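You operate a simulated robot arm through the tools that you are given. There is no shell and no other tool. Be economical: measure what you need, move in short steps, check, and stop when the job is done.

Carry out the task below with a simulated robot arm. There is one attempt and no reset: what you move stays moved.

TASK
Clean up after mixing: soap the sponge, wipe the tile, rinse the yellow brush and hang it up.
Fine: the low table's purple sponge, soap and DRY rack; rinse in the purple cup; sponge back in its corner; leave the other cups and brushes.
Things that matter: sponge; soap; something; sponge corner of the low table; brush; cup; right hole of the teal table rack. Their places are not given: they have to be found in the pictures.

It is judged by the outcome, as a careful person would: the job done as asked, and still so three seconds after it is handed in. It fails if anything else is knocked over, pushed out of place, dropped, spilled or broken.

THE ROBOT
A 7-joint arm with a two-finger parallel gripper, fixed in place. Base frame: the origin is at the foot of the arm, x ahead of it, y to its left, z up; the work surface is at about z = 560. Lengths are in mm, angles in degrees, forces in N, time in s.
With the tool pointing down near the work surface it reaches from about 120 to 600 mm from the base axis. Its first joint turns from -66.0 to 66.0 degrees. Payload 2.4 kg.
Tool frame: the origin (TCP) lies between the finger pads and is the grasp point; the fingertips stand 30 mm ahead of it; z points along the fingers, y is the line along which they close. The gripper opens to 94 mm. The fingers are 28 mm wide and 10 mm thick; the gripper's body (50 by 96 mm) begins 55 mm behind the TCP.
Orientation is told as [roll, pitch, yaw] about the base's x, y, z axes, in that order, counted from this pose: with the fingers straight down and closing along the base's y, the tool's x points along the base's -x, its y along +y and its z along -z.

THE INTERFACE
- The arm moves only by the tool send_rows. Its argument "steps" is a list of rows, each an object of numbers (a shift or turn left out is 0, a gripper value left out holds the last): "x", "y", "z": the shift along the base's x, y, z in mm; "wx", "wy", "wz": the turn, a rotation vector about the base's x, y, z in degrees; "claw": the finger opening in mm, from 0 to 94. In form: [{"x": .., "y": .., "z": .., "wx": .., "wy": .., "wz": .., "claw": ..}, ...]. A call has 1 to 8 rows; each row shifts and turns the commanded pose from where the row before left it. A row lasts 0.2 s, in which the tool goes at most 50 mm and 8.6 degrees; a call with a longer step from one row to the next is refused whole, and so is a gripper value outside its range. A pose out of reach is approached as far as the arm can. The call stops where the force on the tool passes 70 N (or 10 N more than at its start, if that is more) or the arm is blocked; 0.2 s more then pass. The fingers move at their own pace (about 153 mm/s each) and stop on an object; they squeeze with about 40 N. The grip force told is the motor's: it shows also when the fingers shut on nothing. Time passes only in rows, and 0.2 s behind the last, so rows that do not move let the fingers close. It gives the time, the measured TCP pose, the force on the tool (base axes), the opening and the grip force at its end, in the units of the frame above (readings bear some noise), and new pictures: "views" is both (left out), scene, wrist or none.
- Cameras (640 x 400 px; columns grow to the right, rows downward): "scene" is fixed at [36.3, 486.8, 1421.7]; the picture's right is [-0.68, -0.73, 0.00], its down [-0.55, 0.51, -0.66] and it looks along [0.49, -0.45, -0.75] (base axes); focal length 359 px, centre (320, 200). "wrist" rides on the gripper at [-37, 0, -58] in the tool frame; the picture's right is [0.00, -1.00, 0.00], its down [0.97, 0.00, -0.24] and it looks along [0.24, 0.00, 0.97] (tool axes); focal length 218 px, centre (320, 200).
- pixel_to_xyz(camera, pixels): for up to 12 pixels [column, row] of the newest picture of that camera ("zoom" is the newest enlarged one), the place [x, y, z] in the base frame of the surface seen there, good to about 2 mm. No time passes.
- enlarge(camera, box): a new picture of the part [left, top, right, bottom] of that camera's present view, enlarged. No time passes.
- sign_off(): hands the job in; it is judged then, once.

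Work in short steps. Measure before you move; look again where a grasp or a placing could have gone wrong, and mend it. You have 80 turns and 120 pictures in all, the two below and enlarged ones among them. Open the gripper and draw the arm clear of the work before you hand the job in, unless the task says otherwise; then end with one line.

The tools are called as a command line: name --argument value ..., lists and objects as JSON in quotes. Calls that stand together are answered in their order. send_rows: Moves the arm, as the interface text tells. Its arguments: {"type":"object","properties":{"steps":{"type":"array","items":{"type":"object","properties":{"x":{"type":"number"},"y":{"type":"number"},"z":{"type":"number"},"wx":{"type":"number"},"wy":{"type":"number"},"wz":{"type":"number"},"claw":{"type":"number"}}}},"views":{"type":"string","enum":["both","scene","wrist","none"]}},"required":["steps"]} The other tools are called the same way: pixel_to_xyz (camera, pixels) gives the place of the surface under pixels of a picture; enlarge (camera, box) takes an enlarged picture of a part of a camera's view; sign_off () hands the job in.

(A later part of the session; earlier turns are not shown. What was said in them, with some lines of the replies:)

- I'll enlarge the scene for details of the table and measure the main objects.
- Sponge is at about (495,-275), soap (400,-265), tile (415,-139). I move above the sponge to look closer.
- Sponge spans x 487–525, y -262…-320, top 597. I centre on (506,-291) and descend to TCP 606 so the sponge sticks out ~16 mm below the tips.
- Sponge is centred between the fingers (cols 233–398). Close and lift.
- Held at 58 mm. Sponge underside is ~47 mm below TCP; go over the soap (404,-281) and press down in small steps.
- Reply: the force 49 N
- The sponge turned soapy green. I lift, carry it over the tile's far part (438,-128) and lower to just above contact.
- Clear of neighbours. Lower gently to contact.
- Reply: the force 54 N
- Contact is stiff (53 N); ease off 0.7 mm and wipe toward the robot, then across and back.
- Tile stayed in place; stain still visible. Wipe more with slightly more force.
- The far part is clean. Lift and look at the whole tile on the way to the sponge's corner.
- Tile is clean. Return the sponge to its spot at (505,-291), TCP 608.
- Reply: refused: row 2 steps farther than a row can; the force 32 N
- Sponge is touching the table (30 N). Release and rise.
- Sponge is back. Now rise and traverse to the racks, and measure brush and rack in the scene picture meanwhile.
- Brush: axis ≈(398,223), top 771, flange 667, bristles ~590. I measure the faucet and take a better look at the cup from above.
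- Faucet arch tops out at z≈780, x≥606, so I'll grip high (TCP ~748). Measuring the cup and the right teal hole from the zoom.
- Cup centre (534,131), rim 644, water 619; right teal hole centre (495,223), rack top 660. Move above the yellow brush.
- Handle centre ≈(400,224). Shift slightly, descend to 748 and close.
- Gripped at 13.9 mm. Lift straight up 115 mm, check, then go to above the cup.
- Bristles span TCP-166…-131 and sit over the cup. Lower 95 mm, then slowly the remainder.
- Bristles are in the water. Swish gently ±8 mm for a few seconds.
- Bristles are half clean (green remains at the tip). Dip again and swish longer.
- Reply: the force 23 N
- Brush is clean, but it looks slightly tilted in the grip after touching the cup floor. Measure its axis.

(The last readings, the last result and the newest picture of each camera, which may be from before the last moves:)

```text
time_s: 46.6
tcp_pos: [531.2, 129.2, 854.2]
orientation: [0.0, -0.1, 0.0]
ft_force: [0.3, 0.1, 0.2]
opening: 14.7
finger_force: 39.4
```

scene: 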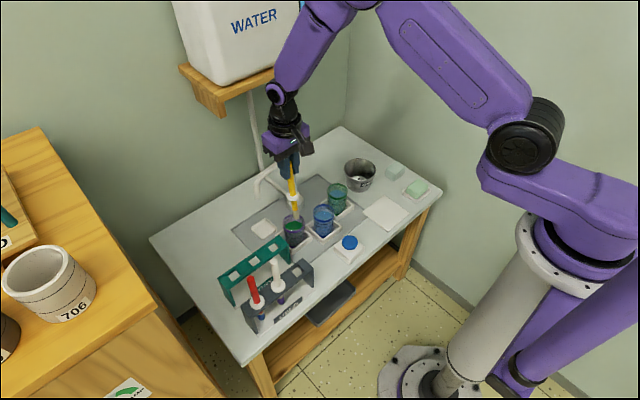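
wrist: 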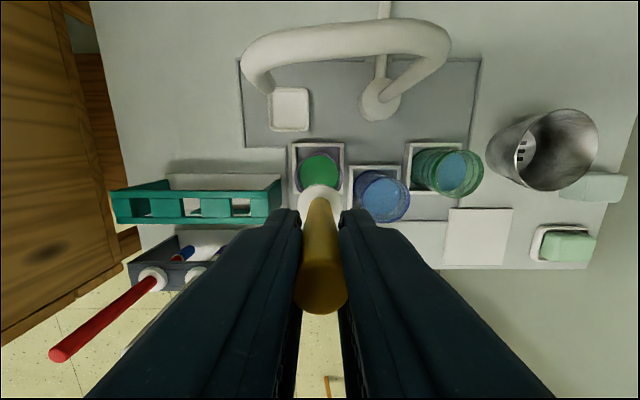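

Axis is tilted ~4° about y (tip toward -x). Correct with wy -4.3, raise a bit and move over the right teal hole (495,223).

send_rows --steps '[{"z": 15, "wy": -4.3}, {"x": -12, "y": 31}, {"x": -12, "y": 31}, {"x": -11, "y": 31}, {}]' --views "both"

enlarge --camera "scene" --box '[210, 160, 330, 300]'

```text
time_s: 47.8
tcp_pos: [498.2, 220.0, 869.3]
orientation: [0.1, -4.3, 0.0]
ft_force: [0.0, 0.7, 0.1]
opening: 14.5
finger_force: 40.4
```

scene: 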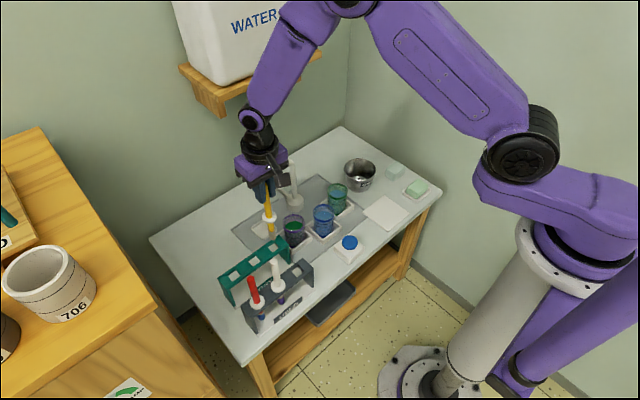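
wrist: 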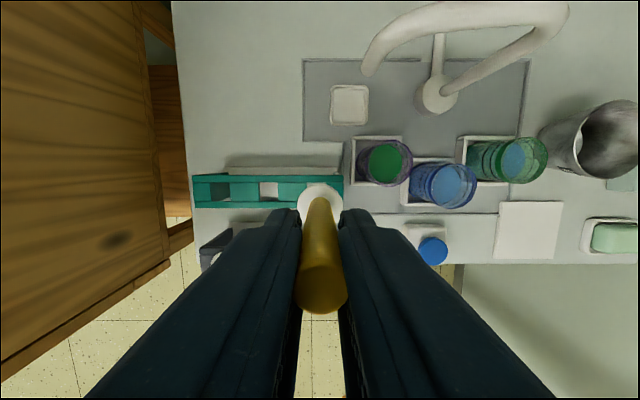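

```text
2.86 times, centred on (270, 230) of scene
```

zoom: 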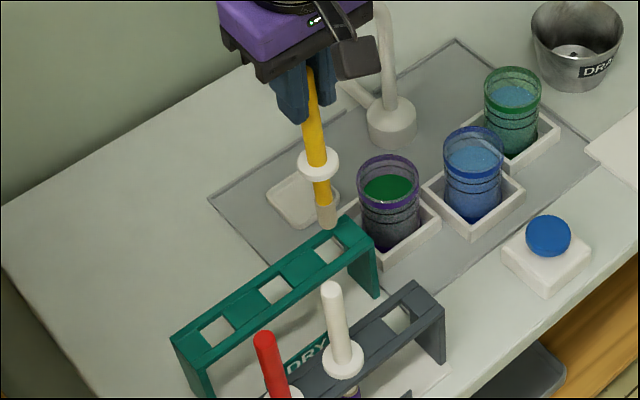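

pixel_to_xyz --camera "zoom" --pixels '[[310, 100], [313, 130], [315, 145], [321, 190], [323, 200], [326, 215], [328, 224], [300, 168], [319, 177]]'

```text
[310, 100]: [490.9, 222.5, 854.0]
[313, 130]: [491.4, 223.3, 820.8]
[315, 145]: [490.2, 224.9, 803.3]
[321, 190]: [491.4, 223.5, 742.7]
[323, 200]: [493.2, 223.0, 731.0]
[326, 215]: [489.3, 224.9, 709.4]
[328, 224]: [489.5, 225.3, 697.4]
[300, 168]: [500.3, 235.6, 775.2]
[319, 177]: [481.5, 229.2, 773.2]
```

Now vertical; axis ≈(496.5,220.5). Shift to (495,223), lower until the tip is just above the hole and check.

send_rows --steps '[{"x": -1.5, "y": 2.5}, {"z": -15}, {"z": -10}, {}]' --views "both"

enlarge --camera "scene" --box '[230, 190, 310, 270]'

```text
time_s: 48.8
tcp_pos: [496.5, 225.1, 844.3]
orientation: [0.1, -4.4, 0.0]
ft_force: [1.1, -0.1, -0.3]
opening: 14.7
finger_force: 39.9
```

scene: 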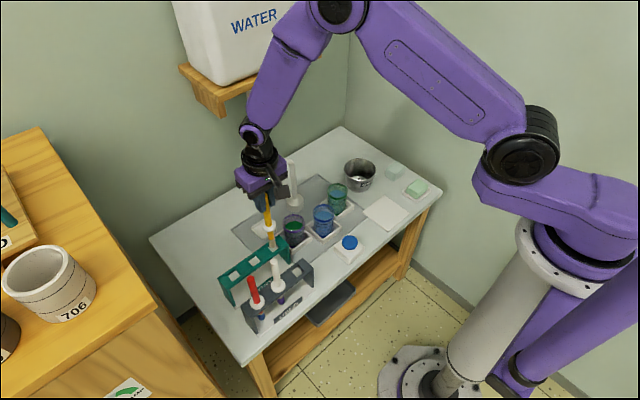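
wrist: 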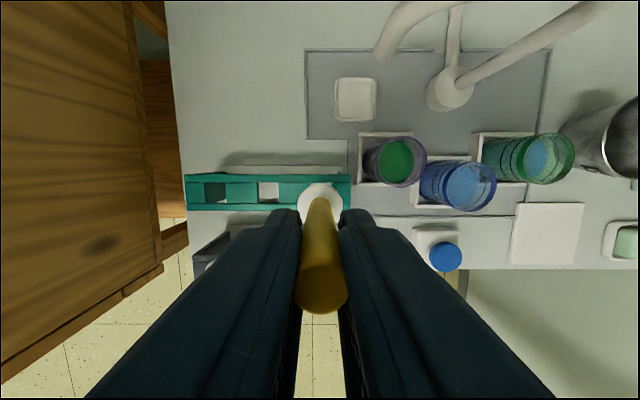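

```text
5.00 times, centred on (270, 230) of scene
```

zoom: 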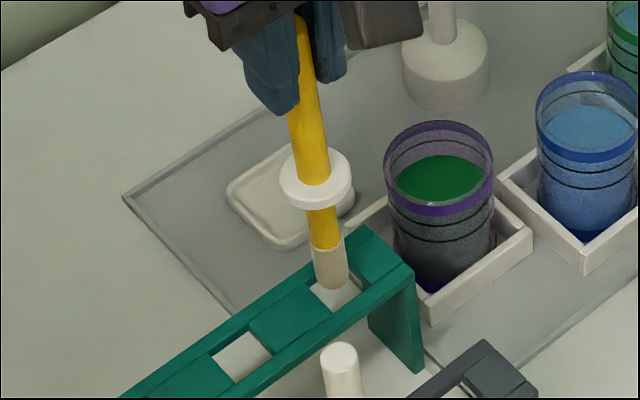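

pixel_to_xyz --camera "zoom" --pixels '[[331, 284], [318, 270], [345, 270], [330, 260], [310, 150], [325, 235], [308, 293], [330, 313], [366, 288], [352, 272], [312, 192], [340, 300]]'

```text
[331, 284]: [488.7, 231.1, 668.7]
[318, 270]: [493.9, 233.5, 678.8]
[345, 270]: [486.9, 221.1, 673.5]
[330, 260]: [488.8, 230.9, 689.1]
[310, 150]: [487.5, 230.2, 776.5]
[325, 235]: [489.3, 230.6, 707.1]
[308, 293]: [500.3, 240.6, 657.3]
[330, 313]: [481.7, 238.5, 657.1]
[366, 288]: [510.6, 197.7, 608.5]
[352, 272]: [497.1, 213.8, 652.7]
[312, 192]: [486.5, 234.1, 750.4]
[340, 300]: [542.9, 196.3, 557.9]
```

Tip axis ≈(495,225), hole centre ≈(495,223). Shift y -1.5 and lower 20 mm.

send_rows --steps '[{"y": -1.5}, {"z": -8}, {"z": -6}, {"z": -6}, {}]' --views "scene"

enlarge --camera "scene" --box '[230, 190, 310, 270]'

```text
time_s: 50.0
tcp_pos: [496.2, 224.1, 823.3]
orientation: [0.0, -4.3, -0.1]
ft_force: [0.3, 0.2, -0.5]
opening: 14.7
finger_force: 39.7
```

scene: 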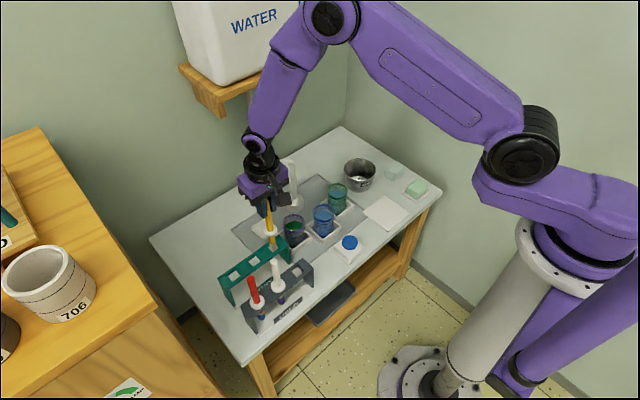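

```text
5.00 times, centred on (270, 230) of scene
```

zoom: 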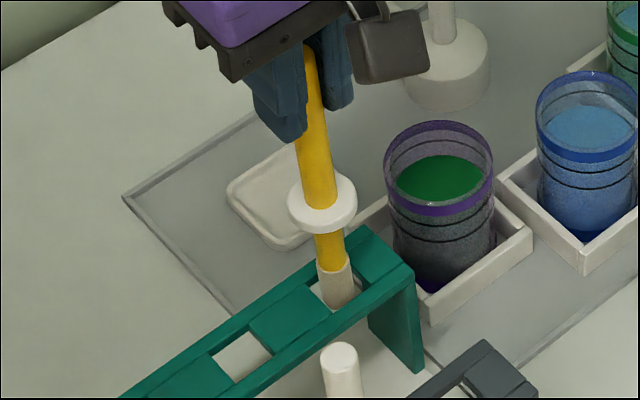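

The tip is in the hole with no contact force. Continue down toward seating.

send_rows --steps '[{"z": -15}, {"z": -15}, {"z": -12}, {"z": -8}, {"z": -5}, {}]' --views "scene"

enlarge --camera "scene" --box '[230, 200, 310, 280]'

```text
time_s: 51.4
tcp_pos: [498.2, 224.3, 769.0]
orientation: [0.1, -4.3, 0.0]
ft_force: [0.5, 0.2, -0.6]
opening: 14.6
finger_force: 40.0
```

scene: 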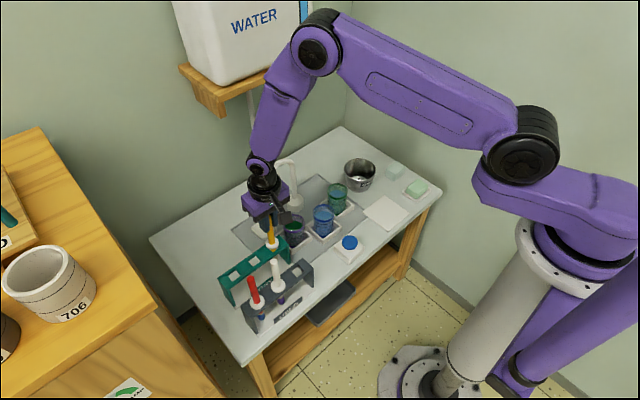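

```text
5.00 times, centred on (270, 240) of scene
```

zoom: 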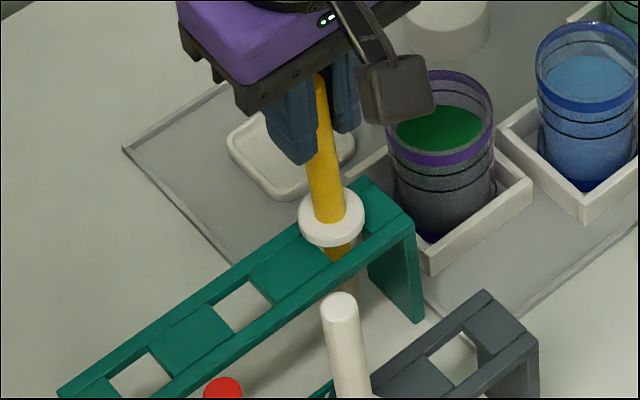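

Flange is still several mm above the rack; lower in small steps until contact.

send_rows --steps '[{"z": -4}, {"z": -3}, {"z": -2}, {}]' --views "none"

```text
time_s: 52.4
tcp_pos: [495.3, 225.5, 761.1]
orientation: [0.0, -4.3, 0.0]
ft_force: [-0.3, 0.8, 0.3]
opening: 14.6
finger_force: 40.3
```

send_rows --steps '[{"z": -2}, {"z": -1.5}, {}]' --views "scene"

enlarge --camera "scene" --box '[230, 200, 310, 280]'

```text
time_s: 53.2
tcp_pos: [498.1, 226.1, 758.5]
orientation: [0.1, -4.6, 0.0]
ft_force: [-9.9, -4.7, 48.7]
opening: 14.8
finger_force: 40.0
```

scene: 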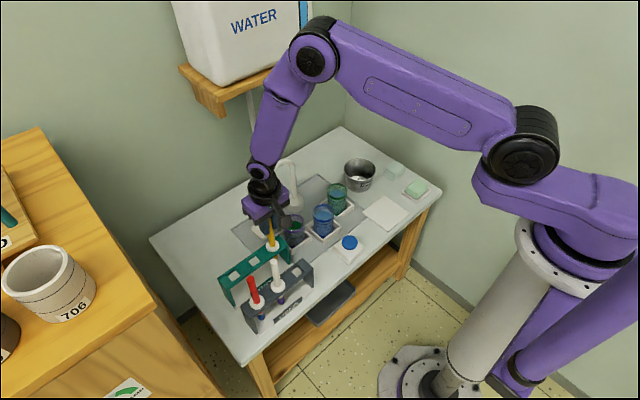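

```text
5.00 times, centred on (270, 240) of scene
```

zoom: 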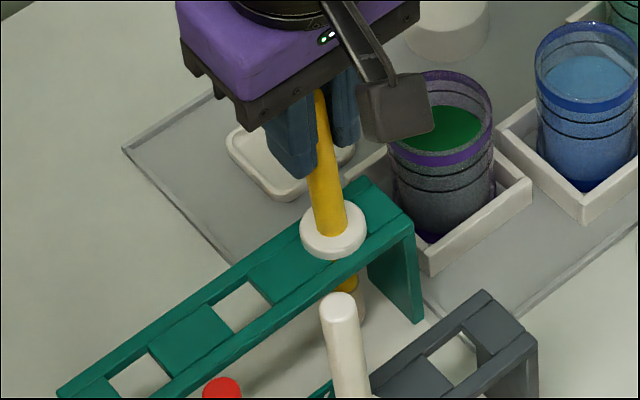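

Flange is seated on the teal rack (48 N). Ease up, open, and rise.

send_rows --steps '[{"z": 1.3}, {"claw": 50}, {"claw": 50}, {}, {"z": 25}, {"z": 35}, {"z": 45}, {"z": 45}]' --views "none"

send_rows --steps '[{"x": -20, "y": -35, "z": 20, "wy": 4.3}, {"x": -25, "y": -40}, {"x": -25, "y": -40}, {"x": -25, "y": -40, "claw": 94}, {}, {}]' --views "both"

enlarge --camera "scene" --box '[210, 180, 340, 320]'

enlarge --camera "scene" --box '[310, 140, 450, 260]'

```text
time_s: 55.0
tcp_pos: [494.9, 223.0, 911.0]
orientation: [0.1, -4.3, 0.0]
ft_force: [0.6, 0.1, 0.4]
opening: 50.0
finger_force: 0.2
```

```text
time_s: 56.4
tcp_pos: [398.8, 71.5, 925.0]
orientation: [0.0, 0.0, 0.0]
ft_force: [0.2, -0.6, -0.5]
opening: 93.9
finger_force: 0.1
```

scene: 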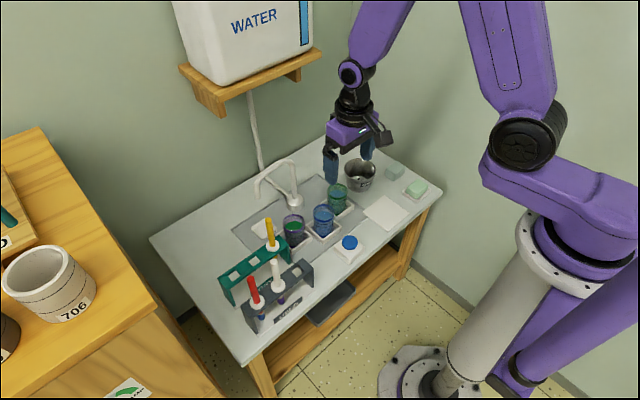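
wrist: 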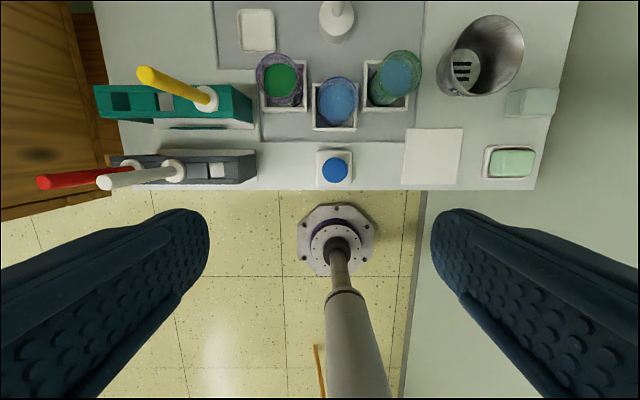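

```text
2.86 times, centred on (275, 250) of scene
```

zoom: 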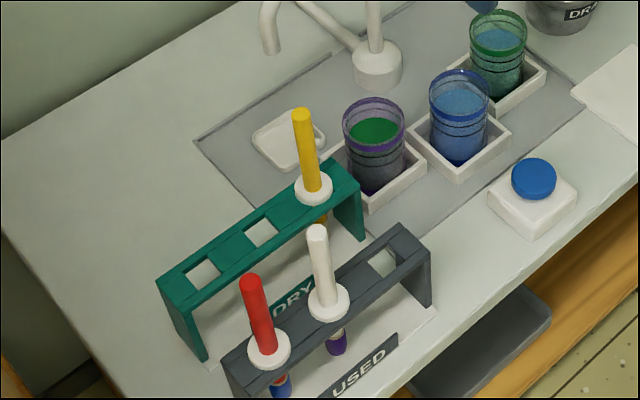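

```text
3.33 times, centred on (380, 200) of scene
```

zoom: 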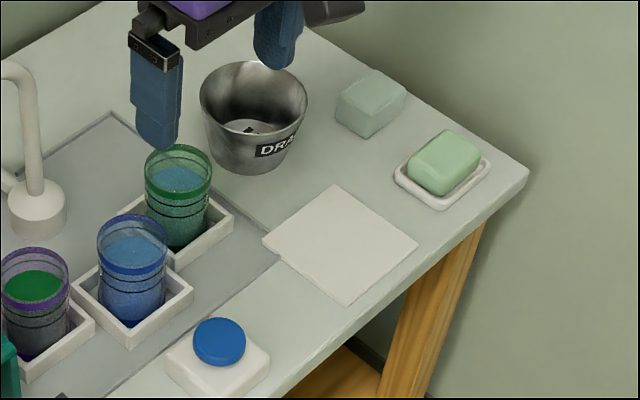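

The yellow brush hangs in the right teal hole and the tile is clean. The sponge is back in its corner, the cups and other brushes are in place, and the arm is clear, so I hand in.

sign_off

```text
The job is handed in.
```

I soaped the sponge, wiped the tile clean and put the sponge back in its corner. The yellow brush is rinsed in the purple cup and hangs in the right hole of the teal DRY rack; the rinse water, now green, is still in that cup.
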